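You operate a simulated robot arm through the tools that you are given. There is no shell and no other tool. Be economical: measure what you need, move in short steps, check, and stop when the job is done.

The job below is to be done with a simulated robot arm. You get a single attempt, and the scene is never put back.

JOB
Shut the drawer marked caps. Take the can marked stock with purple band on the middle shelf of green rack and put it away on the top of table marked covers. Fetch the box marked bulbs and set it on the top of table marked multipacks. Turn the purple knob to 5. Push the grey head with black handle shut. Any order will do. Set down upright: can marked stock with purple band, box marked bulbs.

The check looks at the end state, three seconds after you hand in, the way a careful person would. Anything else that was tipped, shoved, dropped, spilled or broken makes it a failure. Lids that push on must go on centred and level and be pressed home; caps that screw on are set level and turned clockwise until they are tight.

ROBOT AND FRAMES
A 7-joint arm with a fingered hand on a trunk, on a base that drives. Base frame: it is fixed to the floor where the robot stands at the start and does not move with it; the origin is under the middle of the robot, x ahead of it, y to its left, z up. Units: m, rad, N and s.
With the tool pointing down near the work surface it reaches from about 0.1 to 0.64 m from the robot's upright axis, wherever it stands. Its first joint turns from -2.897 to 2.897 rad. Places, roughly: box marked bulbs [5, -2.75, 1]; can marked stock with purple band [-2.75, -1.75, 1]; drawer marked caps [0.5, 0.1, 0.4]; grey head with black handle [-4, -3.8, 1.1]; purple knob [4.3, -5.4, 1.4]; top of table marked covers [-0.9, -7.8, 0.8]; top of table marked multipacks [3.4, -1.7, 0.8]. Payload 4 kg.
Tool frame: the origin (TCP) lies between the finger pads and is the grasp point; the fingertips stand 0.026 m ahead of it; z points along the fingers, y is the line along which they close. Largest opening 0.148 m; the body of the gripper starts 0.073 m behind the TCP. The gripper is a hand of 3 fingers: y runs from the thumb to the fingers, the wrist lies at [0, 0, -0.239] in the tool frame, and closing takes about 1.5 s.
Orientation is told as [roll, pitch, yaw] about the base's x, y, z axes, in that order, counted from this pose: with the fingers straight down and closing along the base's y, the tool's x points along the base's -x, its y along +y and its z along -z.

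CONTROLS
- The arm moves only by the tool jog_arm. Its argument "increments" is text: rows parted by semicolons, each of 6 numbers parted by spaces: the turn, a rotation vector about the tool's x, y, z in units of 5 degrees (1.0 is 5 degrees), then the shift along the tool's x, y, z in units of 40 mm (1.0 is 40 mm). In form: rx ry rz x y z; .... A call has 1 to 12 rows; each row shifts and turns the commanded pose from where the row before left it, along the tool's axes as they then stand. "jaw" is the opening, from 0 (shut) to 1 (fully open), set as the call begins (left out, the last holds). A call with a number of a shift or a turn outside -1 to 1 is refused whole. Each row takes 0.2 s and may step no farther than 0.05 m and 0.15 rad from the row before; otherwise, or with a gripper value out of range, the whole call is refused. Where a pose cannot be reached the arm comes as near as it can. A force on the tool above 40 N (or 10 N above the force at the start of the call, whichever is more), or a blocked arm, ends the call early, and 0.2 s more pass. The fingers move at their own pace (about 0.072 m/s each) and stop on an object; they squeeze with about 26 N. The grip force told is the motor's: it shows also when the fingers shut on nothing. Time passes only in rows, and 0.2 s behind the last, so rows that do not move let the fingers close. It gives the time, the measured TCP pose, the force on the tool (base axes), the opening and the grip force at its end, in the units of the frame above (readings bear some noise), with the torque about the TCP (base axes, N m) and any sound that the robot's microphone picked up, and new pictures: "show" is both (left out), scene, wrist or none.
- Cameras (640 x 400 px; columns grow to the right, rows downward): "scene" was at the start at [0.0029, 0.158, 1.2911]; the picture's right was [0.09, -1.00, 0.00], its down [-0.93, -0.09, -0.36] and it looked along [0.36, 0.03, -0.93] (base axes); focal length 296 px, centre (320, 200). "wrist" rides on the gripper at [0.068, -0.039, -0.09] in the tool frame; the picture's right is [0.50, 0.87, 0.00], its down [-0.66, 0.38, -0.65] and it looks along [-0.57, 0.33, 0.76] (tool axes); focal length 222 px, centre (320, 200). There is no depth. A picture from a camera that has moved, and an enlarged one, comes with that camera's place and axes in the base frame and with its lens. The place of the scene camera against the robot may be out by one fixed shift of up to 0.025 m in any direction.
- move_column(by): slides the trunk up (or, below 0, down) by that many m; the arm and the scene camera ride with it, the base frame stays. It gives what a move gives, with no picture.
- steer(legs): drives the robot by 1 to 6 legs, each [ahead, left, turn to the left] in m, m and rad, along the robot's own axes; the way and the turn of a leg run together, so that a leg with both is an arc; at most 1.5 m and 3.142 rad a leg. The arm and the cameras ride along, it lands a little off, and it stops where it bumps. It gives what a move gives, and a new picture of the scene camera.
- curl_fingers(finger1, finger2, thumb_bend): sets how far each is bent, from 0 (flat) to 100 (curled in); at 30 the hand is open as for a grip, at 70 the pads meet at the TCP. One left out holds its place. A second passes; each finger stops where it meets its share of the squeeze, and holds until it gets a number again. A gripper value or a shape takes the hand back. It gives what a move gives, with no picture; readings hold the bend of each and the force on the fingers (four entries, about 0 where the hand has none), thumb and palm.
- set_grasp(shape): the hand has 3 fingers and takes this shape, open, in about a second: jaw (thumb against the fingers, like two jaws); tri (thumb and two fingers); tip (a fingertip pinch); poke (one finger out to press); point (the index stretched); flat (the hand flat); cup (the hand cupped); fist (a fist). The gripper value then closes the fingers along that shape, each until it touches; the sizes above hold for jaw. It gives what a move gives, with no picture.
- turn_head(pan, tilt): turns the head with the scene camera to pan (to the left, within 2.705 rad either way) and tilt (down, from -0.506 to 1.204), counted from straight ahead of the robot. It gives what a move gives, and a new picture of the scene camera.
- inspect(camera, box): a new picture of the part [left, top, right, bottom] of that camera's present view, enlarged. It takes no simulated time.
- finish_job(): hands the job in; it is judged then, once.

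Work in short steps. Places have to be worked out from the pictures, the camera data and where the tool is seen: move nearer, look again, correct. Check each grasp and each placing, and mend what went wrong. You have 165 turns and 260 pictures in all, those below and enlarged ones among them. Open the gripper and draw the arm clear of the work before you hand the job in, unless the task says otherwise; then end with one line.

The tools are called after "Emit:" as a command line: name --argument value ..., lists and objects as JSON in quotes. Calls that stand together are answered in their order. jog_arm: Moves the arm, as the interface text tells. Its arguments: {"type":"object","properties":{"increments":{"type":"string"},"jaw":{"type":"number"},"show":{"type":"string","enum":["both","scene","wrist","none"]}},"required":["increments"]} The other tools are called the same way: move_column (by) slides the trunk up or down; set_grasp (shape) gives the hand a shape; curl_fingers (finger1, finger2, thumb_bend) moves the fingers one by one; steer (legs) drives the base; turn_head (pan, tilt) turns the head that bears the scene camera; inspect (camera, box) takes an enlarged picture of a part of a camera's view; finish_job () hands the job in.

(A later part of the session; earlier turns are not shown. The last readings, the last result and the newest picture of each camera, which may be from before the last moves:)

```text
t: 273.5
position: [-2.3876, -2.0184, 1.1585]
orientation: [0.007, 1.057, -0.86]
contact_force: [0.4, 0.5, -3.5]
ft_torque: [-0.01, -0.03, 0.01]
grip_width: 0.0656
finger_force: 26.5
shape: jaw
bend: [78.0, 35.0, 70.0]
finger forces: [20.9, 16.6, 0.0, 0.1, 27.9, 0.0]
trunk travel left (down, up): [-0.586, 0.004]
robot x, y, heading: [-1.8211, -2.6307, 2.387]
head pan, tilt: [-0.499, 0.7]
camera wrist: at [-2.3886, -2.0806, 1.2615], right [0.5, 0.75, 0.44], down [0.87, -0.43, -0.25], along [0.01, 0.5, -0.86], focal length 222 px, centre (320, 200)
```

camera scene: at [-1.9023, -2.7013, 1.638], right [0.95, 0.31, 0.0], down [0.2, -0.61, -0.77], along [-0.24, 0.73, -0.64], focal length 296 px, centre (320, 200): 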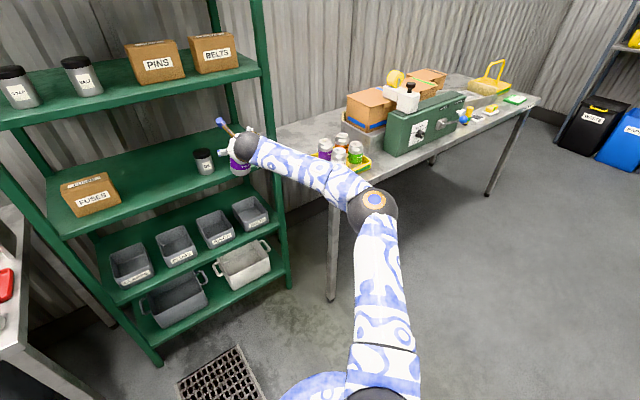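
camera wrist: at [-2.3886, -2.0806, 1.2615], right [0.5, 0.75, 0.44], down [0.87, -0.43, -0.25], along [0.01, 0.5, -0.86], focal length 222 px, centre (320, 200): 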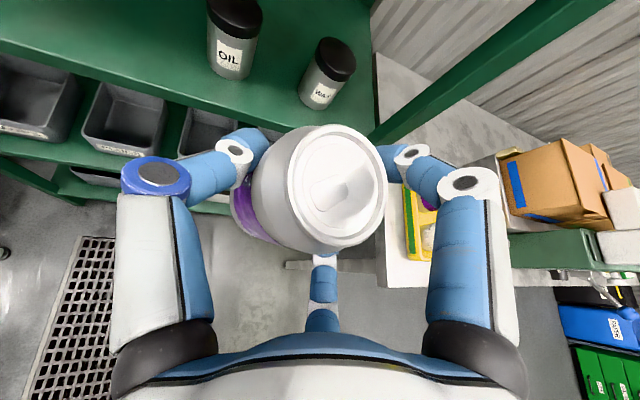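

Emit:
inspect --camera "wrist" --box '[200, 100, 420, 270]'

Emit:
inspect --camera "scene" --box '[200, 110, 300, 200]'

```text
2.35 times, centred on (310, 185) of wrist
camera zoom: at [-2.3886, -2.0806, 1.2615], right [0.5, 0.75, 0.44], down [0.87, -0.43, -0.25], along [0.01, 0.5, -0.86], focal length 523 px, centre (344, 235)
```

zoom: 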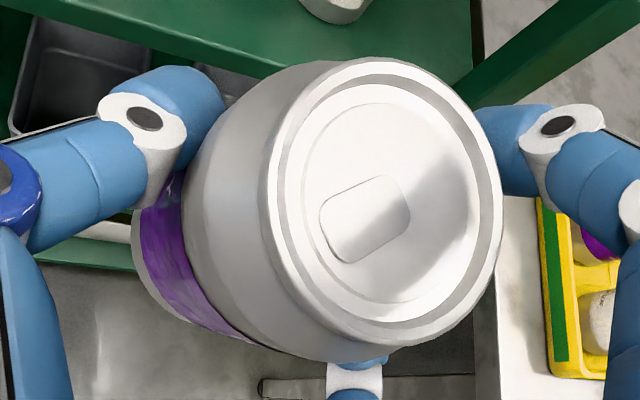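

```text
4.44 times, centred on (250, 155) of scene
camera zoom: at [-1.9026, -2.7009, 1.638], right [0.95, 0.31, 0.0], down [0.2, -0.61, -0.76], along [-0.24, 0.73, -0.64], focal length 1314 px, centre (631, 400)
```

zoom: 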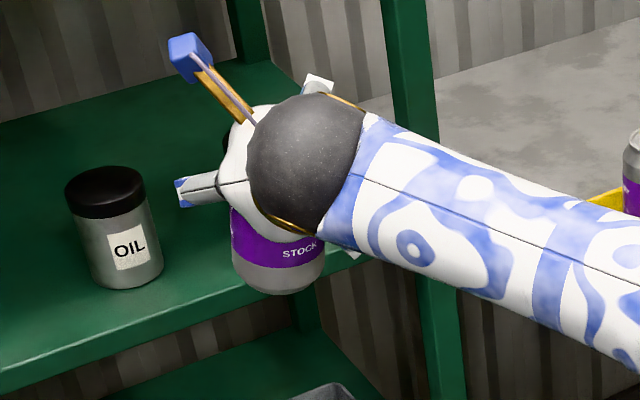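

The can is held near its top and leans ~10° sideways. I rotate the tool about its horizontal heading to level it and check.

Emit:
jog_arm --increments "-0.49 0 -0.87 0 0 0;-0.49 0 -0.87 0 0 0" --show "none"

Emit:
inspect --camera "wrist" --box '[200, 100, 420, 270]'

Emit:
inspect --camera "scene" --box '[200, 110, 300, 200]'

```text
t: 274.1
position: [-2.3866, -2.0179, 1.1589]
orientation: [0.351, 1.029, -0.562]
contact_force: [0.6, 0.0, -3.3]
ft_torque: [0.0, -0.05, -0.01]
grip_width: 0.0649
finger_force: 25.9
shape: jaw
bend: [78.0, 35.0, 70.0]
finger forces: [20.9, 16.3, 0.0, 0.1, 28.1, 0.1]
trunk travel left (down, up): [-0.586, 0.004]
robot x, y, heading: [-1.8254, -2.6359, 2.387]
head pan, tilt: [-0.499, 0.7]
```

```text
2.35 times, centred on (310, 185) of wrist
camera zoom: at [-2.4018, -2.0916, 1.2534], right [0.43, 0.69, 0.58], down [0.89, -0.41, -0.18], along [0.12, 0.6, -0.79], focal length 523 px, centre (344, 235)
```

zoom: 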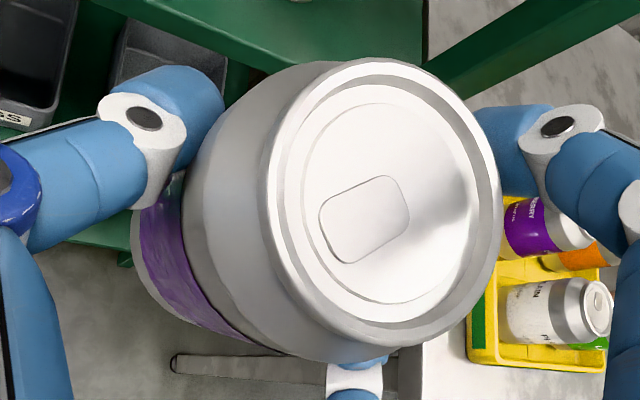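

```text
4.44 times, centred on (250, 155) of scene
camera zoom: at [-1.9028, -2.701, 1.638], right [0.95, 0.31, 0.0], down [0.2, -0.61, -0.76], along [-0.24, 0.73, -0.64], focal length 1314 px, centre (631, 400)
```

zoom: 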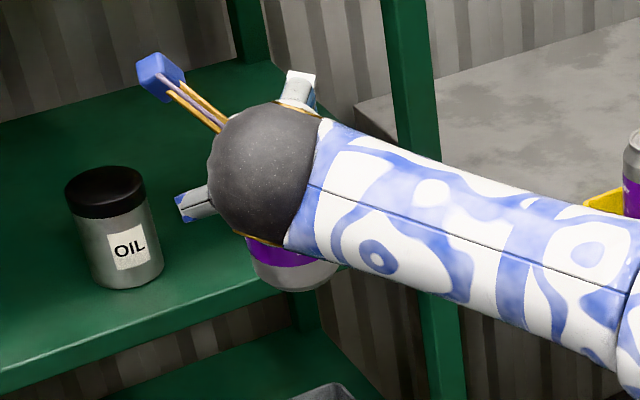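

Now the can is vertical. Back away into open floor and turn left to face south; then look for the covers table.

Emit:
steer --legs '[[-0.55, 0, 0], [0, 0, 1.2]]'

Emit:
turn_head --pan 0.9 --tilt 0.2

```text
t: 280.2
position: [-2.2059, -3.3098, 1.1581]
orientation: [0.35, 1.03, 0.644]
contact_force: [-0.3, 0.3, -3.1]
ft_torque: [0.04, -0.02, 0.01]
grip_width: 0.0651
finger_force: 26.4
shape: jaw
bend: [78.0, 35.0, 70.0]
finger forces: [20.7, 16.1, 0.0, 0.0, 28.2, 0.0]
trunk travel left (down, up): [-0.586, 0.004]
robot x, y, heading: [-1.4317, -3.0021, -2.689]
head pan, tilt: [-0.499, 0.7]
camera scene: at [-1.3895, -3.1048, 1.638], right [0.05, 1.0, 0.0], down [0.64, -0.03, -0.76], along [-0.76, 0.04, -0.64], focal length 296 px, centre (320, 200)
```

scene: 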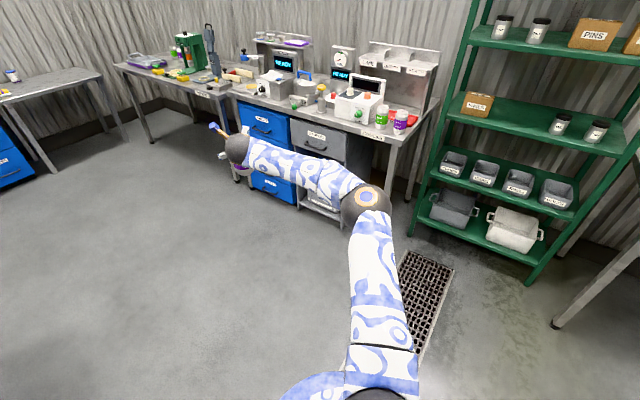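

```text
t: 281.7
position: [-2.2051, -3.3092, 1.158]
orientation: [0.352, 1.031, 0.647]
contact_force: [-0.2, 0.4, -3.3]
ft_torque: [-0.01, -0.03, -0.01]
grip_width: 0.0649
finger_force: 25.5
shape: jaw
bend: [78.0, 35.0, 70.0]
finger forces: [20.9, 16.0, 0.0, 0.0, 28.1, 0.0]
trunk travel left (down, up): [-0.586, 0.004]
robot x, y, heading: [-1.429, -3.0017, -2.691]
head pan, tilt: [0.901, 0.201]
camera scene: at [-1.3248, -3.1996, 1.6834], right [-0.98, 0.22, 0.0], down [0.04, 0.2, -0.98], along [-0.21, -0.96, -0.2], focal length 296 px, centre (320, 200)
```

scene: 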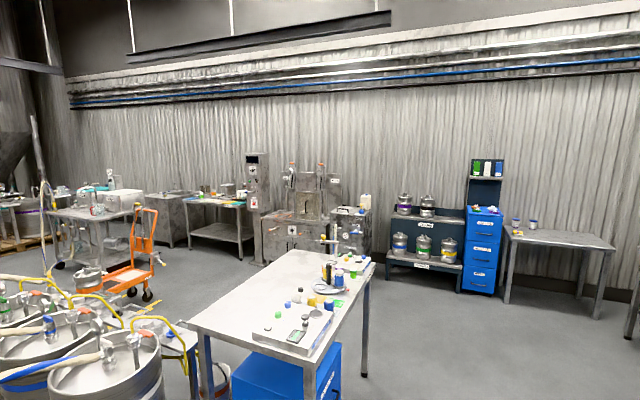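

Emit:
inspect --camera "scene" --box '[140, 150, 300, 280]'

```text
3.08 times, centred on (220, 215) of scene
camera zoom: at [-1.3248, -3.1996, 1.6834], right [-0.98, 0.22, 0.0], down [0.04, 0.2, -0.98], along [-0.21, -0.96, -0.2], focal length 910 px, centre (628, 154)
```

zoom: 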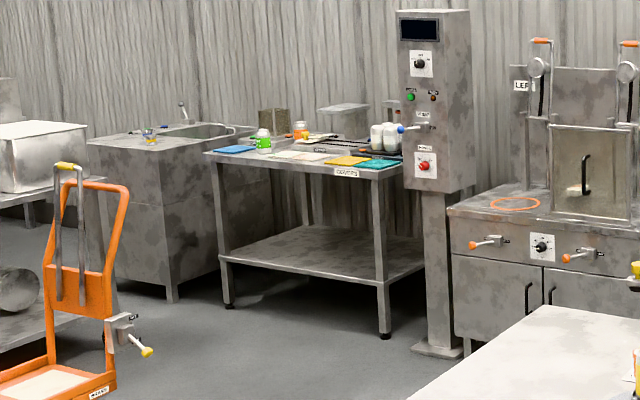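

COVERS table located (front edge from about (-0.31,-7.63) to (-1.13,-6.95)). I pull the arm in somewhat and drive around the west of the centre table, then along to it.

Emit:
jog_arm --increments "0 0 0 -0.4 -0.083 -0.744;0 0 0 -0.4 -0.083 -0.744;0 0 0 -0.4 -0.083 -0.744;0 0 0 -0.4 -0.083 -0.744;0 0 0 -0.4 -0.083 -0.744" --show "none"

Emit:
steer --legs '[[0, 0, 0.51], [1.2, 0.02, 0], [1.2, 0, 0]]'

Emit:
turn_head --pan 1.0 --tilt 0.35

```text
t: 282.9
position: [-2.0401, -3.2692, 1.1577]
orientation: [0.349, 1.029, 0.645]
contact_force: [0.3, -0.4, -3.4]
ft_torque: [0.04, -0.02, 0.0]
grip_width: 0.065
finger_force: 26.2
shape: jaw
bend: [78.0, 35.0, 70.0]
finger forces: [20.9, 16.1, 0.0, 0.0, 28.2, 0.1]
trunk travel left (down, up): [-0.586, 0.004]
robot x, y, heading: [-1.4322, -3.0011, -2.685]
head pan, tilt: [0.901, 0.201]
```

```text
t: 296.0
position: [-3.1551, -5.5112, 1.1581]
orientation: [0.351, 1.03, 1.159]
contact_force: [-0.1, 0.0, -3.8]
ft_torque: [0.06, -0.04, -0.01]
grip_width: 0.0649
finger_force: 26.1
shape: jaw
bend: [78.0, 35.0, 70.0]
finger forces: [20.7, 15.9, 0.0, 0.1, 28.0, 0.0]
trunk travel left (down, up): [-0.586, 0.004]
robot x, y, heading: [-2.761, -4.974, -2.172]
head pan, tilt: [0.901, 0.201]
camera scene: at [-2.5638, -5.1016, 1.6834], right [-0.96, -0.29, 0.0], down [-0.06, 0.19, -0.98], along [0.29, -0.94, -0.2], focal length 296 px, centre (320, 200)
```

scene: 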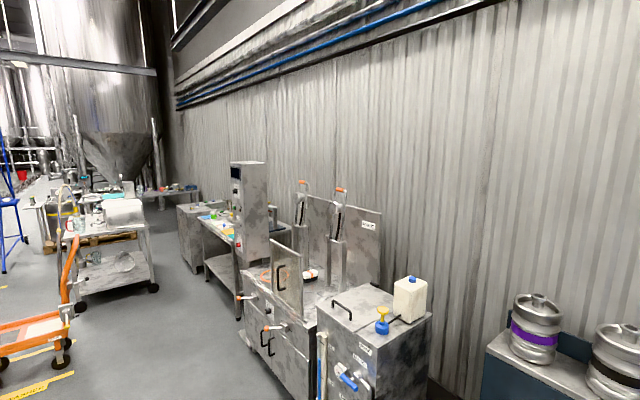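

```text
t: 296.7
position: [-3.1557, -5.5108, 1.1566]
orientation: [0.35, 1.03, 1.16]
contact_force: [0.4, -0.7, -3.5]
ft_torque: [0.02, 0.01, 0.01]
grip_width: 0.0648
finger_force: 25.9
shape: jaw
bend: [78.0, 35.0, 70.0]
finger forces: [20.8, 16.0, 0.0, 0.1, 27.9, 0.0]
trunk travel left (down, up): [-0.586, 0.004]
robot x, y, heading: [-2.7561, -4.9795, -2.172]
head pan, tilt: [1.0, 0.351]
camera scene: at [-2.555, -5.0982, 1.6695], right [-0.92, -0.39, 0.0], down [-0.13, 0.32, -0.94], along [0.36, -0.87, -0.34], focal length 296 px, centre (320, 200)
```

scene: 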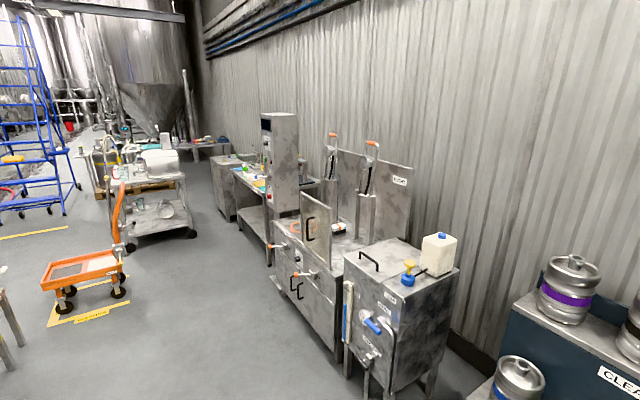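

I pull the hand in 13 cm more for clearance to the machines, then strafe left along the corridor.

Emit:
jog_arm --increments "0 0 0 -0.384 -0.08 -0.711;0 0 0 -0.384 -0.08 -0.711;0 0 0 -0.384 -0.08 -0.711;0 0 0 -0.384 -0.08 -0.711" --show "none"

Emit:
steer --legs '[[0, 1.3, 0], [0, 1.1, 0]]'

Emit:
turn_head --pan 0.3 --tilt 0.6

```text
t: 297.7
position: [-3.0617, -5.4208, 1.1582]
orientation: [0.352, 1.03, 1.159]
contact_force: [0.2, 0.0, -3.8]
ft_torque: [0.02, -0.04, -0.02]
grip_width: 0.0647
finger_force: 25.9
shape: jaw
bend: [78.0, 35.0, 70.0]
finger forces: [20.8, 16.0, 0.0, 0.1, 28.1, 0.1]
trunk travel left (down, up): [-0.586, 0.004]
robot x, y, heading: [-2.7552, -4.9759, -2.176]
head pan, tilt: [1.0, 0.351]
```

```text
t: 309.6
position: [-1.0568, -6.7918, 1.157]
orientation: [0.351, 1.029, 1.176]
contact_force: [0.2, 1.0, -3.2]
ft_torque: [-0.01, -0.03, 0.0]
grip_width: 0.0641
finger_force: 25.7
shape: jaw
bend: [78.0, 35.0, 70.0]
finger forces: [20.7, 16.0, 0.0, 0.0, 28.1, 0.1]
trunk travel left (down, up): [-0.586, 0.004]
robot x, y, heading: [-0.7587, -6.3461, -2.156]
head pan, tilt: [1.0, 0.351]
camera scene: at [-0.5552, -6.4601, 1.6694], right [-0.92, -0.4, 0.0], down [-0.14, 0.31, -0.94], along [0.38, -0.86, -0.34], focal length 296 px, centre (320, 200)
```

scene: 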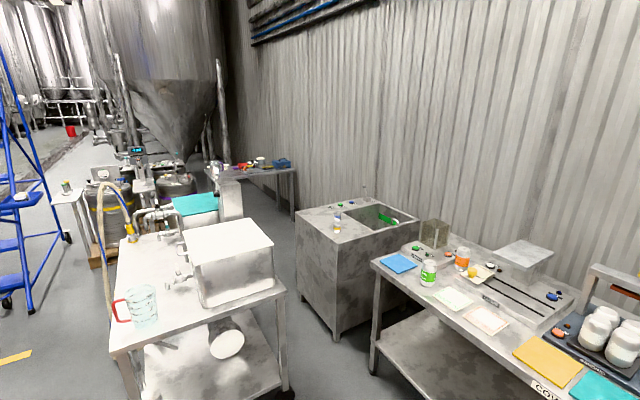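

```text
t: 310.6
position: [-1.0573, -6.7925, 1.1577]
orientation: [0.35, 1.03, 1.175]
contact_force: [0.2, -0.6, -3.6]
ft_torque: [0.01, 0.01, 0.02]
grip_width: 0.0646
finger_force: 26.1
shape: jaw
bend: [78.0, 35.0, 70.0]
finger forces: [20.7, 16.1, 0.1, 0.0, 28.1, 0.1]
trunk travel left (down, up): [-0.586, 0.004]
robot x, y, heading: [-0.758, -6.3413, -2.159]
head pan, tilt: [0.3, 0.6]
camera scene: at [-0.6177, -6.4596, 1.6467], right [-0.96, 0.28, 0.0], down [0.16, 0.54, -0.83], along [-0.23, -0.79, -0.56], focal length 296 px, centre (320, 200)
```

scene: 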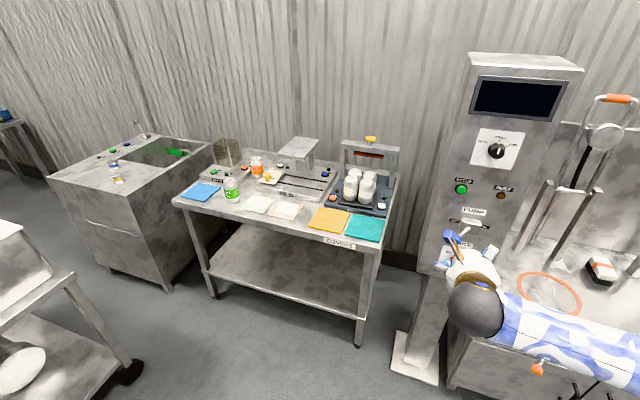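

Emit:
inspect --camera "scene" --box '[165, 125, 405, 265]'

```text
2.67 times, centred on (285, 195) of scene
camera zoom: at [-0.6177, -6.4596, 1.6467], right [-0.96, 0.28, 0.0], down [0.16, 0.54, -0.83], along [-0.23, -0.79, -0.56], focal length 788 px, centre (413, 213)
```

zoom: 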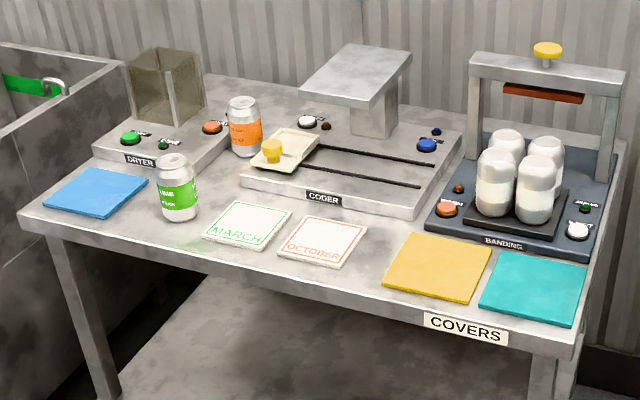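

A free gap exists between the OCTOBER pad and the yellow pad, at about (-0.90,-7.55). I strafe left, go forward, and left again to line up.

Emit:
steer --legs '[[0, 0.3, 0], [0.3, 0, 0], [0, 0.27, 0]]'

Emit:
turn_head --pan 0.0 --tilt 0.75

Emit:
jog_arm --increments "0 0 0 0 0 0" --show "wrist"

```text
t: 312.4
position: [-0.8526, -6.9289, 1.1568]
orientation: [0.346, 1.028, 1.213]
contact_force: [-1.4, 0.9, -3.9]
ft_torque: [0.01, -0.04, 0.02]
grip_width: 0.0645
finger_force: 25.8
shape: jaw
bend: [78.0, 35.0, 70.0]
finger forces: [21.2, 16.2, 0.0, 0.1, 28.0, 0.0]
trunk travel left (down, up): [-0.586, 0.004]
robot x, y, heading: [-0.5692, -6.474, -2.118]
head pan, tilt: [0.3, 0.6]
stopped in leg 1: the robot was blocked; the commanded pose is now the measured one
camera scene: at [-0.4275, -6.5797, 1.647], right [-0.97, 0.25, 0.0], down [0.14, 0.55, -0.83], along [-0.2, -0.8, -0.56], focal length 296 px, centre (320, 200)
```

scene: 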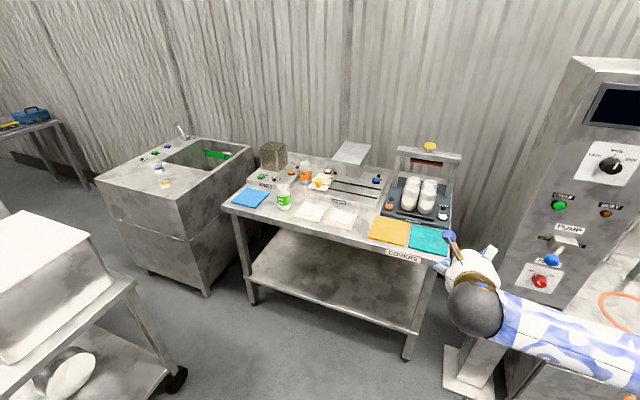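

```text
t: 313.2
position: [-0.8494, -6.9306, 1.1576]
orientation: [0.351, 1.028, 1.214]
contact_force: [-0.3, 0.0, -3.0]
ft_torque: [-0.02, -0.04, 0.0]
grip_width: 0.0645
finger_force: 26.3
shape: jaw
bend: [78.0, 35.0, 70.0]
finger forces: [21.2, 16.1, 0.0, 0.0, 28.1, 0.0]
trunk travel left (down, up): [-0.586, 0.004]
robot x, y, heading: [-0.5675, -6.4702, -2.117]
head pan, tilt: [0.0, 0.75]
camera scene: at [-0.4455, -6.5667, 1.6339], right [-0.85, 0.52, 0.0], down [0.36, 0.58, -0.73], along [-0.38, -0.62, -0.68], focal length 296 px, centre (320, 200)
```

scene: 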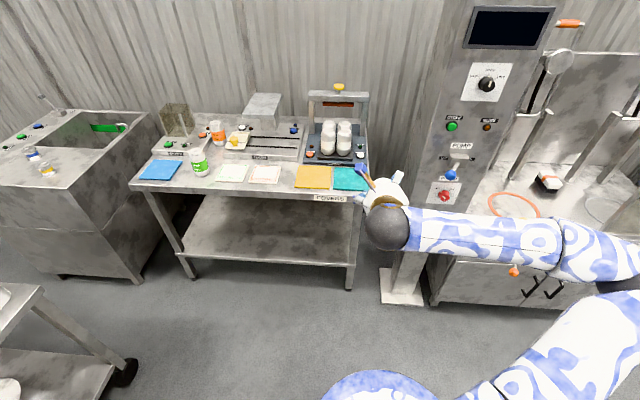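

```text
t: 313.6
position: [-0.849, -6.9316, 1.1572]
orientation: [0.349, 1.03, 1.216]
contact_force: [-0.6, -0.2, -3.8]
ft_torque: [0.02, -0.02, 0.02]
grip_width: 0.0643
finger_force: 25.6
shape: jaw
bend: [78.0, 35.0, 70.0]
finger forces: [21.2, 16.1, 0.0, 0.0, 28.1, 0.1]
trunk travel left (down, up): [-0.586, 0.004]
robot x, y, heading: [-0.5621, -6.4735, -2.119]
head pan, tilt: [0.0, 0.75]
camera wrist: at [-0.7772, -6.9308, 1.2524], right [-0.76, 0.28, 0.58], down [0.22, 0.96, -0.18], along [-0.61, -0.01, -0.79], focal length 222 px, centre (320, 200)
```

wrist: 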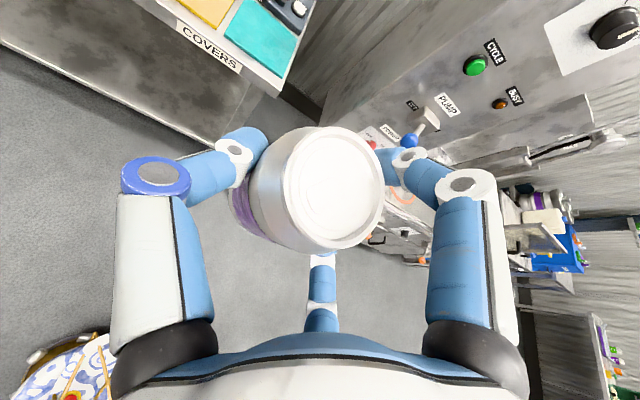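

Something blocked me on the left. I move right slightly and look there.

Emit:
steer --legs '[[0.03, -0.06, -0.04]]'

Emit:
turn_head --pan 1.7 --tilt 0.9

```text
t: 314.6
position: [-0.9367, -6.9104, 1.1566]
orientation: [0.35, 1.028, 1.168]
contact_force: [0.1, 0.8, -3.6]
ft_torque: [-0.01, 0.01, 0.04]
grip_width: 0.0644
finger_force: 26.0
shape: jaw
bend: [78.0, 35.0, 70.0]
finger forces: [21.1, 16.0, 0.0, 0.0, 27.9, 0.0]
trunk travel left (down, up): [-0.586, 0.004]
robot x, y, heading: [-0.6335, -6.4634, -2.171]
head pan, tilt: [0.0, 0.75]
camera scene: at [-0.5171, -6.5648, 1.6338], right [-0.83, 0.56, 0.0], down [0.38, 0.57, -0.73], along [-0.41, -0.61, -0.68], focal length 296 px, centre (320, 200)
```

scene: 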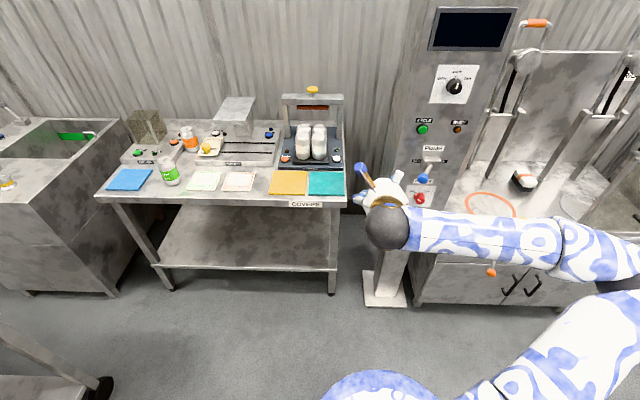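

```text
t: 316.3
position: [-0.9363, -6.9092, 1.1572]
orientation: [0.351, 1.029, 1.17]
contact_force: [-0.5, -0.1, -2.8]
ft_torque: [0.06, -0.01, 0.01]
grip_width: 0.0645
finger_force: 25.8
shape: jaw
bend: [78.0, 35.0, 70.0]
finger forces: [21.1, 16.0, 0.0, 0.0, 28.0, 0.0]
trunk travel left (down, up): [-0.586, 0.004]
robot x, y, heading: [-0.6343, -6.4649, -2.17]
head pan, tilt: [1.7, 0.901]
camera scene: at [-0.402, -6.5302, 1.6219], right [-0.45, -0.89, 0.0], down [-0.7, 0.35, -0.62], along [0.56, -0.28, -0.78], focal length 296 px, centre (320, 200)
```

scene: 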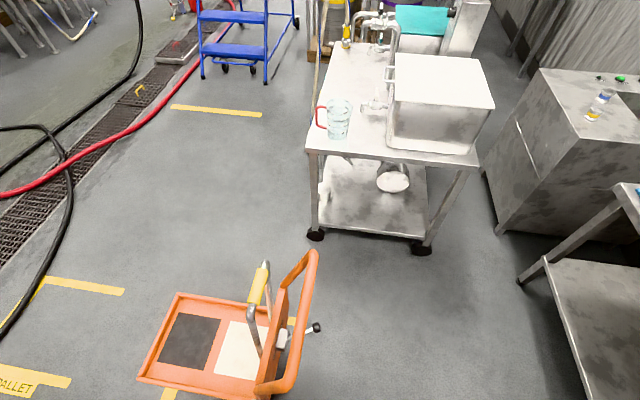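

Emit:
inspect --camera "scene" --box '[0, 230, 340, 400]'

Emit:
turn_head --pan 2.0 --tilt 1.0

```text
1.88 times, centred on (170, 315) of scene
camera zoom: at [-0.402, -6.5302, 1.6219], right [-0.45, -0.89, 0.0], down [-0.7, 0.35, -0.62], along [0.56, -0.28, -0.78], focal length 556 px, centre (602, -16)
```

zoom: 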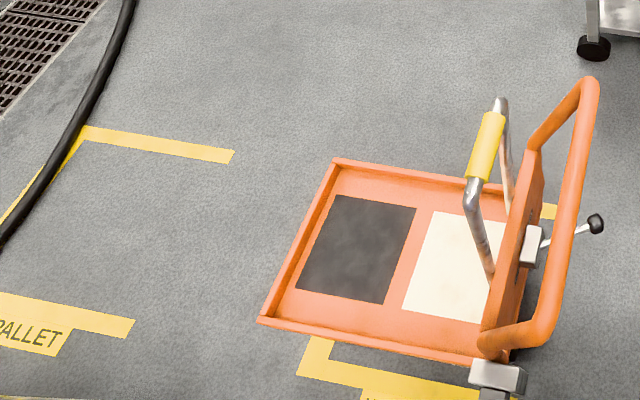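

```text
t: 317.1
position: [-0.9365, -6.911, 1.1568]
orientation: [0.351, 1.028, 1.171]
contact_force: [-0.8, 0.0, -4.0]
ft_torque: [0.07, 0.0, -0.01]
grip_width: 0.0644
finger_force: 26.1
shape: jaw
bend: [78.0, 35.0, 70.0]
finger forces: [21.1, 16.0, 0.0, 0.1, 28.0, 0.0]
trunk travel left (down, up): [-0.586, 0.004]
robot x, y, heading: [-0.635, -6.4623, -2.164]
head pan, tilt: [2.0, 1.0]
camera scene: at [-0.4008, -6.5078, 1.6147], right [-0.16, -0.99, 0.0], down [-0.83, 0.14, -0.54], along [0.53, -0.09, -0.84], focal length 296 px, centre (320, 200)
```

scene: 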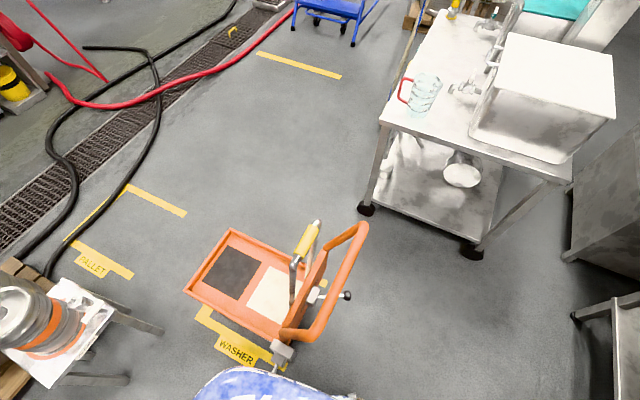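

The truck sits in its WASHER bay as before. I'll instead turn left 0.3 rad and go forward so the arm points at the gap without nearing the truck.

Emit:
steer --legs '[[0, 0, 0.3], [0.28, 0, 0]]'

Emit:
turn_head --pan 0.0 --tilt 0.85

Emit:
jog_arm --increments "0 0 0 0 0 0" --show "wrist"

```text
t: 320.1
position: [-0.8746, -7.2537, 1.157]
orientation: [0.351, 1.027, 1.471]
contact_force: [-0.3, 0.0, -3.5]
ft_torque: [0.05, -0.05, 0.0]
grip_width: 0.0641
finger_force: 25.9
shape: jaw
bend: [78.0, 35.0, 70.0]
finger forces: [21.0, 15.9, 0.0, 0.1, 27.9, 0.0]
trunk travel left (down, up): [-0.586, 0.004]
robot x, y, heading: [-0.7158, -6.7418, -1.869]
head pan, tilt: [2.0, 1.0]
camera scene: at [-0.4804, -6.7124, 1.6147], right [0.13, -0.99, 0.0], down [-0.83, -0.11, -0.54], along [0.54, 0.07, -0.84], focal length 296 px, centre (320, 200)
```

scene: 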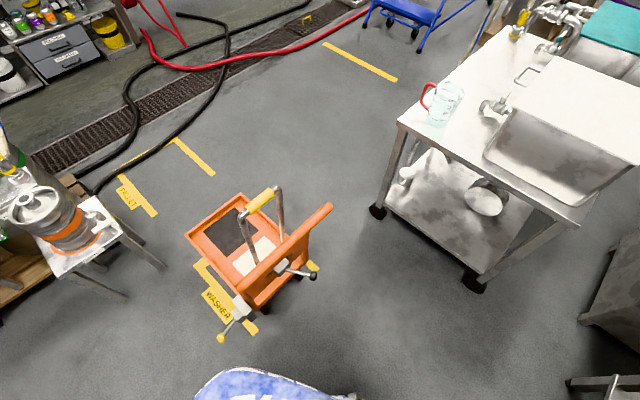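

```text
t: 322.0
position: [-0.8738, -7.2515, 1.1566]
orientation: [0.351, 1.027, 1.469]
contact_force: [-0.5, -0.1, -2.6]
ft_torque: [0.05, -0.02, 0.06]
grip_width: 0.0644
finger_force: 25.7
shape: jaw
bend: [78.0, 35.0, 70.0]
finger forces: [20.8, 15.9, 0.0, 0.0, 27.8, 0.1]
trunk travel left (down, up): [-0.586, 0.004]
robot x, y, heading: [-0.7163, -6.7355, -1.866]
head pan, tilt: [0.0, 0.85]
camera scene: at [-0.5719, -6.796, 1.6257], right [-0.96, 0.29, 0.0], down [0.22, 0.72, -0.66], along [-0.19, -0.63, -0.75], focal length 296 px, centre (320, 200)
```

scene: 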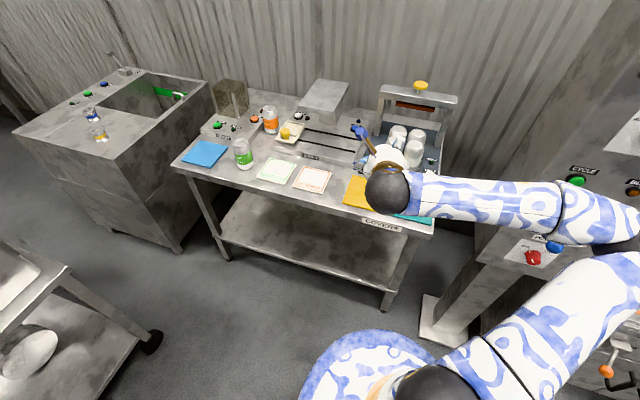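

```text
t: 322.4
position: [-0.8748, -7.2531, 1.1565]
orientation: [0.351, 1.028, 1.471]
contact_force: [-0.6, 0.2, -3.7]
ft_torque: [0.03, -0.03, 0.03]
grip_width: 0.0642
finger_force: 26.1
shape: jaw
bend: [78.0, 35.0, 70.0]
finger forces: [20.8, 15.9, 0.0, 0.0, 27.8, 0.0]
trunk travel left (down, up): [-0.586, 0.004]
robot x, y, heading: [-0.7206, -6.7369, -1.863]
head pan, tilt: [0.0, 0.85]
camera wrist: at [-0.8048, -7.2342, 1.2523], right [-0.81, 0.08, 0.58], down [-0.03, 0.98, -0.18], along [-0.59, -0.16, -0.79], focal length 222 px, centre (320, 200)
```

wrist: 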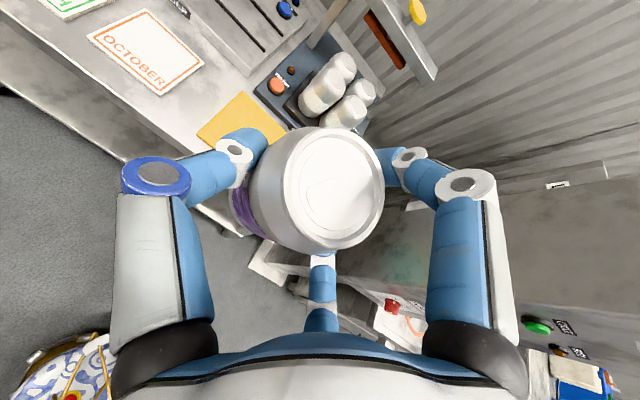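

Emit:
inspect --camera "wrist" --box '[90, 0, 320, 150]'

Emit:
inspect --camera "scene" --box '[260, 110, 400, 220]'

```text
2.67 times, centred on (205, 75) of wrist
camera zoom: at [-0.8048, -7.2342, 1.2523], right [-0.81, 0.08, 0.58], down [-0.03, 0.98, -0.18], along [-0.59, -0.16, -0.79], focal length 592 px, centre (627, 533)
```

zoom: 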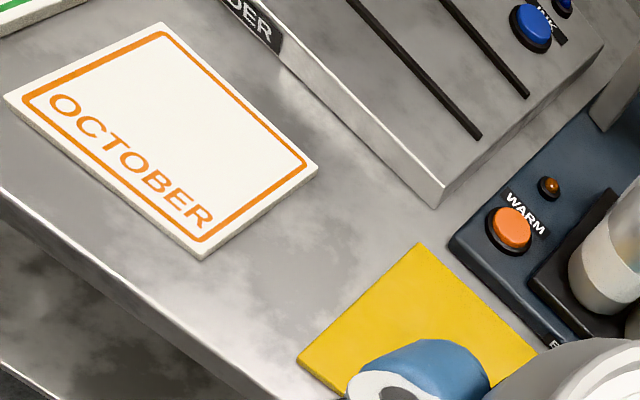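

```text
3.64 times, centred on (330, 165) of scene
camera zoom: at [-0.572, -6.796, 1.6257], right [-0.96, 0.29, 0.0], down [0.22, 0.72, -0.66], along [-0.19, -0.63, -0.75], focal length 1075 px, centre (284, 327)
```

zoom: 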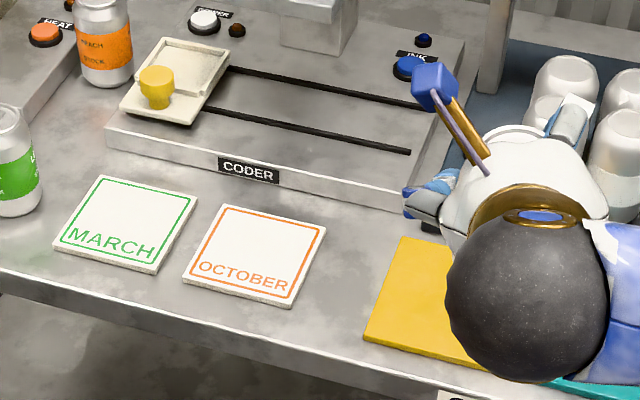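

Target gap P≈(-0.877,-7.517). Extend the arm there at the current height.

Emit:
jog_arm --increments "0 0 0 0.486 -0.357 0.726;0 0 0 0.486 -0.357 0.726;0 0 0 0.486 -0.357 0.726;0 0 0 0.486 -0.357 0.726;0 0 0 0.486 -0.357 0.726;0 0 0 0.486 -0.357 0.726;0 0 0 0.486 -0.357 0.726"

```text
t: 324.0
position: [-0.8776, -7.518, 1.1563]
orientation: [0.354, 1.029, 1.471]
contact_force: [0.9, -0.2, -3.4]
ft_torque: [0.06, -0.04, 0.04]
grip_width: 0.0642
finger_force: 25.6
shape: jaw
bend: [78.0, 36.0, 70.0]
finger forces: [20.4, 16.0, 0.0, 0.1, 27.8, 0.0]
trunk travel left (down, up): [-0.586, 0.004]
robot x, y, heading: [-0.7191, -6.7343, -1.866]
head pan, tilt: [0.0, 0.85]
camera scene: at [-0.5717, -6.7969, 1.6257], right [-0.96, 0.29, 0.0], down [0.22, 0.72, -0.66], along [-0.19, -0.63, -0.75], focal length 296 px, centre (320, 200)
camera wrist: at [-0.8074, -7.5003, 1.251], right [-0.81, 0.08, 0.58], down [-0.03, 0.98, -0.18], along [-0.59, -0.16, -0.79], focal length 222 px, centre (320, 200)
```

scene: 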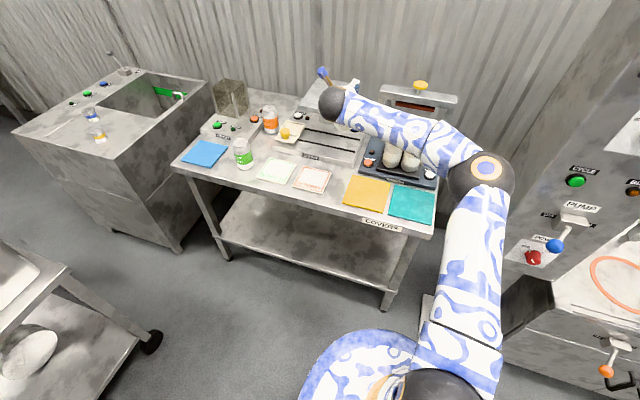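
wrist: 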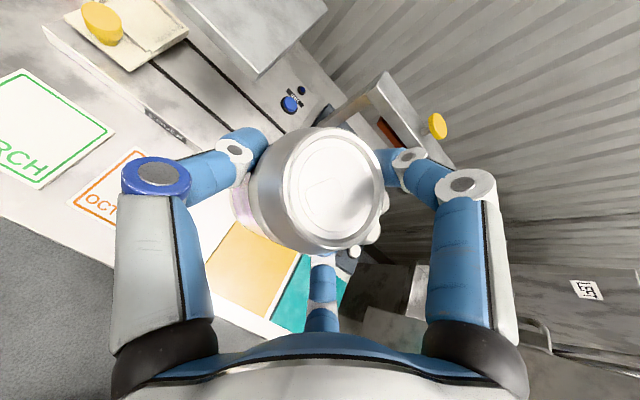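

Aligned over the gap; forearm is in front of the table equipment. Lower with the trunk 0.13 m and check.

Emit:
move_column --by -0.13

Emit:
jog_arm --increments "0 0 0 0 0 0"

```text
t: 325.6
position: [-0.8774, -7.5167, 1.0265]
orientation: [0.351, 1.027, 1.469]
contact_force: [-0.6, -0.4, -2.5]
ft_torque: [0.03, 0.0, -0.01]
grip_width: 0.0642
finger_force: 26.2
shape: jaw
bend: [78.0, 36.0, 70.0]
finger forces: [20.4, 16.1, 0.0, 0.0, 27.8, 0.1]
trunk travel left (down, up): [-0.456, 0.134]
robot x, y, heading: [-0.7199, -6.7343, -1.863]
head pan, tilt: [0.0, 0.85]
```

```text
t: 326.0
position: [-0.8787, -7.5178, 1.0273]
orientation: [0.353, 1.027, 1.469]
contact_force: [0.6, -0.2, -3.7]
ft_torque: [0.06, -0.03, 0.0]
grip_width: 0.0643
finger_force: 26.1
shape: jaw
bend: [78.0, 36.0, 70.0]
finger forces: [20.4, 16.1, 0.1, 0.1, 27.8, 0.0]
trunk travel left (down, up): [-0.456, 0.134]
robot x, y, heading: [-0.7205, -6.7382, -1.861]
head pan, tilt: [0.0, 0.85]
camera scene: at [-0.5719, -6.7963, 1.4957], right [-0.96, 0.29, 0.0], down [0.22, 0.72, -0.66], along [-0.19, -0.63, -0.75], focal length 296 px, centre (320, 200)
camera wrist: at [-0.8078, -7.4993, 1.1214], right [-0.81, 0.08, 0.58], down [-0.03, 0.98, -0.18], along [-0.59, -0.16, -0.79], focal length 222 px, centre (320, 200)
```

scene: 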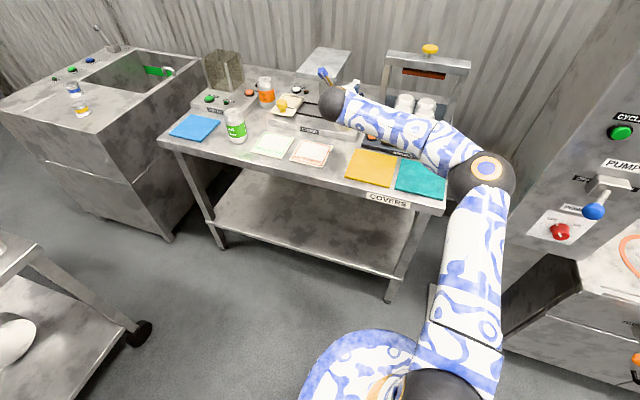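
wrist: 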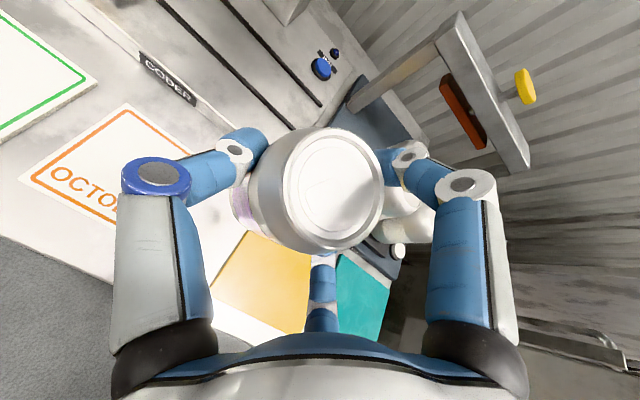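

Emit:
inspect --camera "wrist" --box '[10, 90, 330, 340]'

```text
1.60 times, centred on (170, 215) of wrist
camera zoom: at [-0.8078, -7.4993, 1.1214], right [-0.81, 0.08, 0.58], down [-0.03, 0.98, -0.18], along [-0.59, -0.16, -0.79], focal length 355 px, centre (560, 176)
```

zoom: 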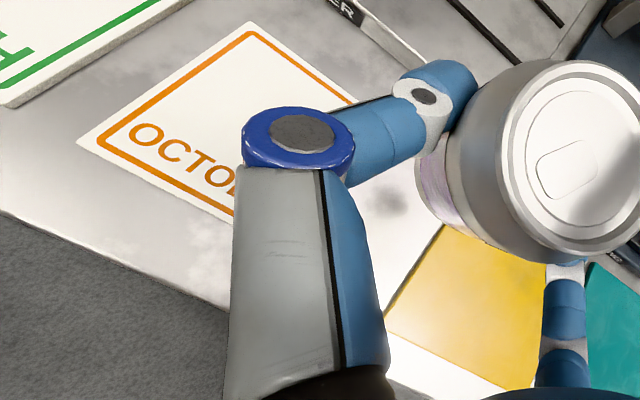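

Table surface is ~0.80. The gap is 8.2 cm wide; shift the can 17 mm toward OCTOBER, then lower 8 cm more.

Emit:
jog_arm --increments "0 0 0 0.11 -0.42 0.05" --show "none"

Emit:
move_column --by -0.08

Emit:
jog_arm --increments "0 0 0 0 0 0"

```text
t: 326.4
position: [-0.8646, -7.527, 1.0248]
orientation: [0.351, 1.029, 1.469]
contact_force: [0.8, 0.6, -4.1]
ft_torque: [0.08, -0.02, 0.0]
grip_width: 0.0643
finger_force: 26.1
shape: jaw
bend: [78.0, 36.0, 70.0]
finger forces: [20.4, 15.9, 0.0, 0.0, 27.7, 0.0]
trunk travel left (down, up): [-0.456, 0.134]
robot x, y, heading: [-0.7204, -6.7336, -1.863]
head pan, tilt: [0.0, 0.85]
```

```text
t: 327.6
position: [-0.8644, -7.5273, 0.9455]
orientation: [0.351, 1.03, 1.468]
contact_force: [-0.4, -0.3, -3.7]
ft_torque: [0.03, -0.02, -0.02]
grip_width: 0.0643
finger_force: 25.5
shape: jaw
bend: [78.0, 36.0, 70.0]
finger forces: [20.4, 15.8, 0.0, 0.0, 27.7, 0.0]
trunk travel left (down, up): [-0.376, 0.214]
robot x, y, heading: [-0.7166, -6.7351, -1.867]
head pan, tilt: [0.0, 0.85]
```

```text
t: 327.9
position: [-0.8634, -7.5276, 0.946]
orientation: [0.352, 1.028, 1.469]
contact_force: [-0.3, -0.2, -3.5]
ft_torque: [0.03, -0.01, -0.04]
grip_width: 0.0641
finger_force: 25.5
shape: jaw
bend: [78.0, 36.0, 70.0]
finger forces: [20.5, 15.9, 0.0, 0.0, 27.7, 0.0]
trunk travel left (down, up): [-0.376, 0.214]
robot x, y, heading: [-0.719, -6.737, -1.861]
head pan, tilt: [0.0, 0.85]
camera scene: at [-0.5719, -6.7962, 1.4157], right [-0.96, 0.29, 0.0], down [0.22, 0.72, -0.66], along [-0.19, -0.63, -0.75], focal length 296 px, centre (320, 200)
camera wrist: at [-0.7938, -7.5091, 1.0407], right [-0.81, 0.08, 0.58], down [-0.03, 0.98, -0.18], along [-0.59, -0.16, -0.79], focal length 222 px, centre (320, 200)
```

scene: 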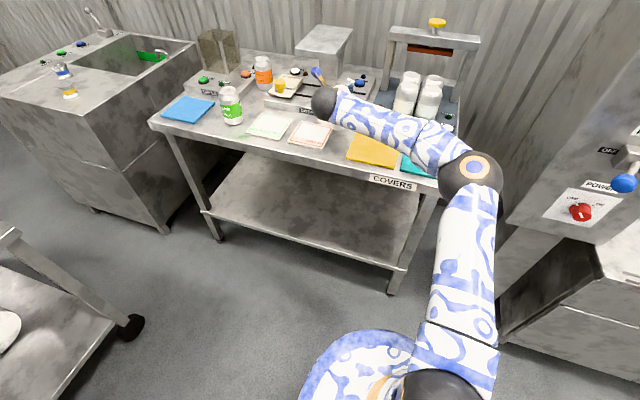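
wrist: 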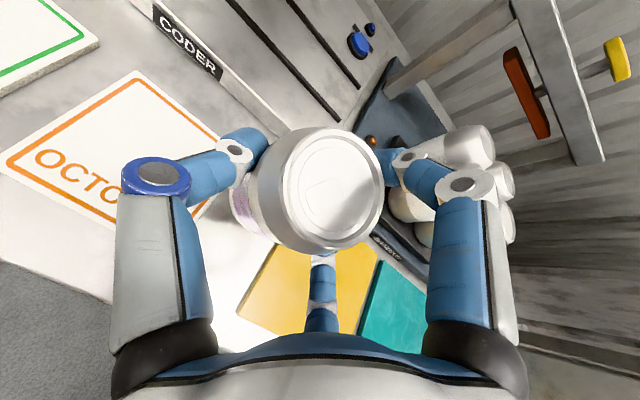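

About 3 cm to go. Lower in 5 mm rows watching force.

Emit:
jog_arm --increments "0 0 0 -0.107 -0.022 0.061;0 0 0 -0.107 -0.022 0.061;0 0 0 -0.107 -0.022 0.061;0 0 0 -0.107 -0.022 0.061" --show "wrist"

```text
t: 328.9
position: [-0.8627, -7.5278, 0.9254]
orientation: [0.35, 1.028, 1.47]
contact_force: [0.1, -0.7, -4.1]
ft_torque: [0.02, -0.02, 0.02]
grip_width: 0.0643
finger_force: 25.8
shape: jaw
bend: [78.0, 36.0, 70.0]
finger forces: [20.5, 15.8, 0.0, 0.0, 27.8, 0.1]
trunk travel left (down, up): [-0.376, 0.214]
robot x, y, heading: [-0.7199, -6.7348, -1.871]
head pan, tilt: [0.0, 0.85]
camera wrist: at [-0.7937, -7.5093, 1.021], right [-0.81, 0.08, 0.58], down [-0.03, 0.98, -0.18], along [-0.59, -0.16, -0.79], focal length 222 px, centre (320, 200)
```

wrist: 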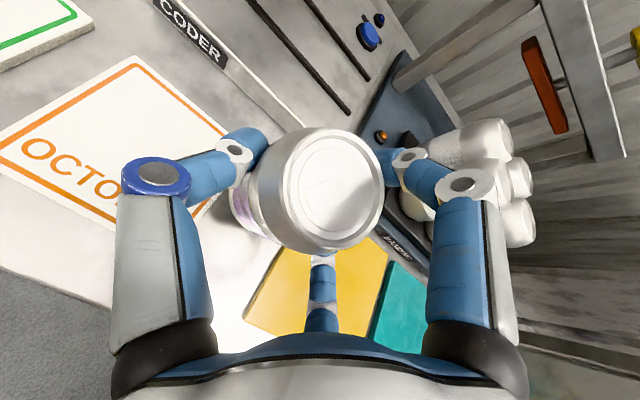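

Emit:
jog_arm --increments "0 0 0 -0.107 -0.022 0.061;0 0 0 -0.086 -0.018 0.049;0 0 0 -0.064 -0.013 0.036" --show "none"

Emit:
inspect --camera "wrist" --box '[150, 90, 410, 340]'

```text
t: 329.8
position: [-0.8636, -7.5284, 0.9141]
orientation: [0.352, 1.028, 1.468]
contact_force: [0.2, -0.4, -3.9]
ft_torque: [0.03, 0.0, 0.01]
grip_width: 0.064
finger_force: 25.7
shape: jaw
bend: [78.0, 36.0, 70.0]
finger forces: [20.4, 15.7, 0.0, 0.1, 27.8, 0.1]
trunk travel left (down, up): [-0.376, 0.214]
robot x, y, heading: [-0.7192, -6.7374, -1.868]
head pan, tilt: [0.0, 0.85]
```

```text
1.60 times, centred on (280, 215) of wrist
camera zoom: at [-0.794, -7.5092, 1.0092], right [-0.81, 0.08, 0.58], down [-0.03, 0.98, -0.18], along [-0.59, -0.16, -0.79], focal length 355 px, centre (384, 176)
```

zoom: 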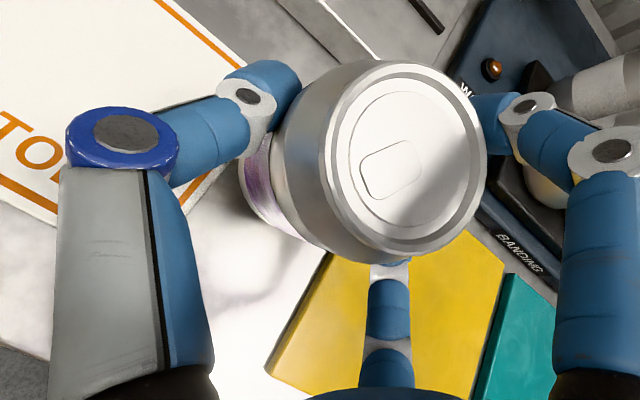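

Centred between the pads. Continue down gently.

Emit:
jog_arm --increments "0 0 0 -0.086 -0.018 0.049;0 0 0 -0.086 -0.018 0.049;0 0 0 -0.064 -0.013 0.036" --show "none"

```text
t: 330.6
position: [-0.8637, -7.5284, 0.9018]
orientation: [0.351, 1.027, 1.47]
contact_force: [-0.3, 0.5, -3.2]
ft_torque: [0.0, -0.04, 0.01]
grip_width: 0.0645
finger_force: 26.2
shape: jaw
bend: [78.0, 36.0, 70.0]
finger forces: [20.4, 15.8, 0.1, 0.0, 27.7, 0.0]
trunk travel left (down, up): [-0.376, 0.214]
robot x, y, heading: [-0.7201, -6.735, -1.863]
head pan, tilt: [0.0, 0.85]
```

Emit:
jog_arm --increments "0 0 0 -0.064 -0.013 0.036;0 0 0 -0.064 -0.013 0.036;0 0 0 -0.064 -0.013 0.036" --show "wrist"

```text
t: 331.4
position: [-0.862, -7.5276, 0.896]
orientation: [0.351, 1.033, 1.472]
contact_force: [0.4, -2.8, 7.6]
ft_torque: [-0.22, -0.08, -0.01]
grip_width: 0.0642
finger_force: 26.3
shape: jaw
bend: [78.0, 36.0, 70.0]
finger forces: [23.4, 15.9, 0.1, 0.0, 29.5, 0.1]
trunk travel left (down, up): [-0.376, 0.214]
robot x, y, heading: [-0.7172, -6.7382, -1.868]
head pan, tilt: [0.0, 0.85]
camera wrist: at [-0.7935, -7.5085, 0.9913], right [-0.81, 0.08, 0.58], down [-0.03, 0.98, -0.18], along [-0.59, -0.17, -0.79], focal length 222 px, centre (320, 200)
```

wrist: 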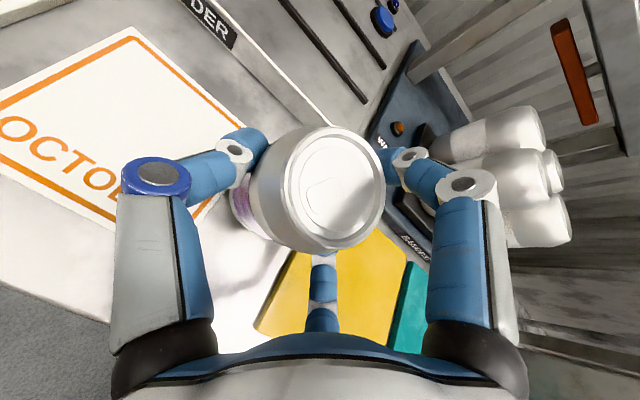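

Contact reached. Open slightly first to let the can settle.

Emit:
jog_arm --increments "0 0 0 0 0 0;0 0 0 0 0 0;0 0 0 0 0 0" --jaw 0.52 --show "wrist"

```text
t: 332.1
position: [-0.8637, -7.5266, 0.8939]
orientation: [0.351, 1.028, 1.47]
contact_force: [-0.7, -0.2, -0.3]
ft_torque: [0.01, 0.03, -0.01]
grip_width: 0.0777
finger_force: 0.0
shape: jaw
bend: [35.0, 35.0, 70.0]
finger forces: [0.4, 0.7, 0.0, 0.0, 0.1, 0.0]
trunk travel left (down, up): [-0.376, 0.214]
robot x, y, heading: [-0.7193, -6.7357, -1.862]
head pan, tilt: [0.0, 0.85]
camera wrist: at [-0.794, -7.5088, 0.9887], right [-0.81, 0.08, 0.58], down [-0.03, 0.98, -0.18], along [-0.59, -0.16, -0.79], focal length 222 px, centre (320, 200)
```

wrist: 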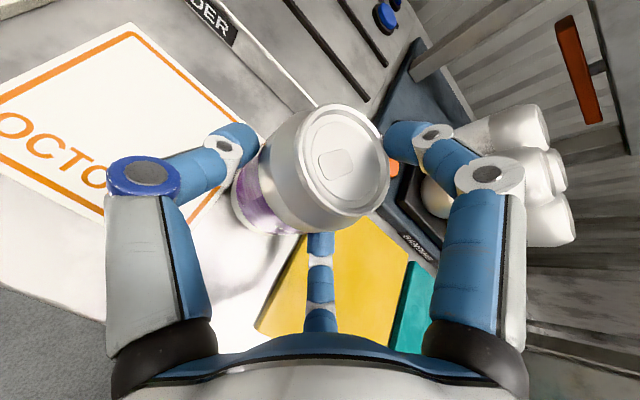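

Can appears nearly upright and free. Open further.

Emit:
jog_arm --increments "0 0 0 0 0 0;0 0 0 0 0 0;0 0 0 0 0 0;0 0 0 0 0 0" --jaw 0.75 --show "wrist"

```text
t: 333.1
position: [-0.8635, -7.5275, 0.8947]
orientation: [0.352, 1.031, 1.469]
contact_force: [0.9, -0.1, -0.3]
ft_torque: [0.01, 0.0, 0.01]
grip_width: 0.1101
finger_force: 0.0
shape: jaw
bend: [27.0, 27.0, 55.0]
finger forces: [0.0, 0.0, 0.1, 0.1, 0.1, 0.0]
trunk travel left (down, up): [-0.376, 0.214]
robot x, y, heading: [-0.7212, -6.7339, -1.862]
head pan, tilt: [0.0, 0.85]
camera wrist: at [-0.7936, -7.5089, 0.9891], right [-0.81, 0.08, 0.58], down [-0.03, 0.98, -0.18], along [-0.59, -0.16, -0.79], focal length 222 px, centre (320, 200)
```

wrist: 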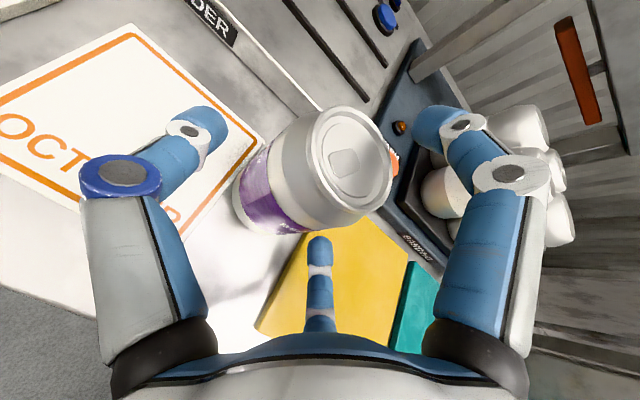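

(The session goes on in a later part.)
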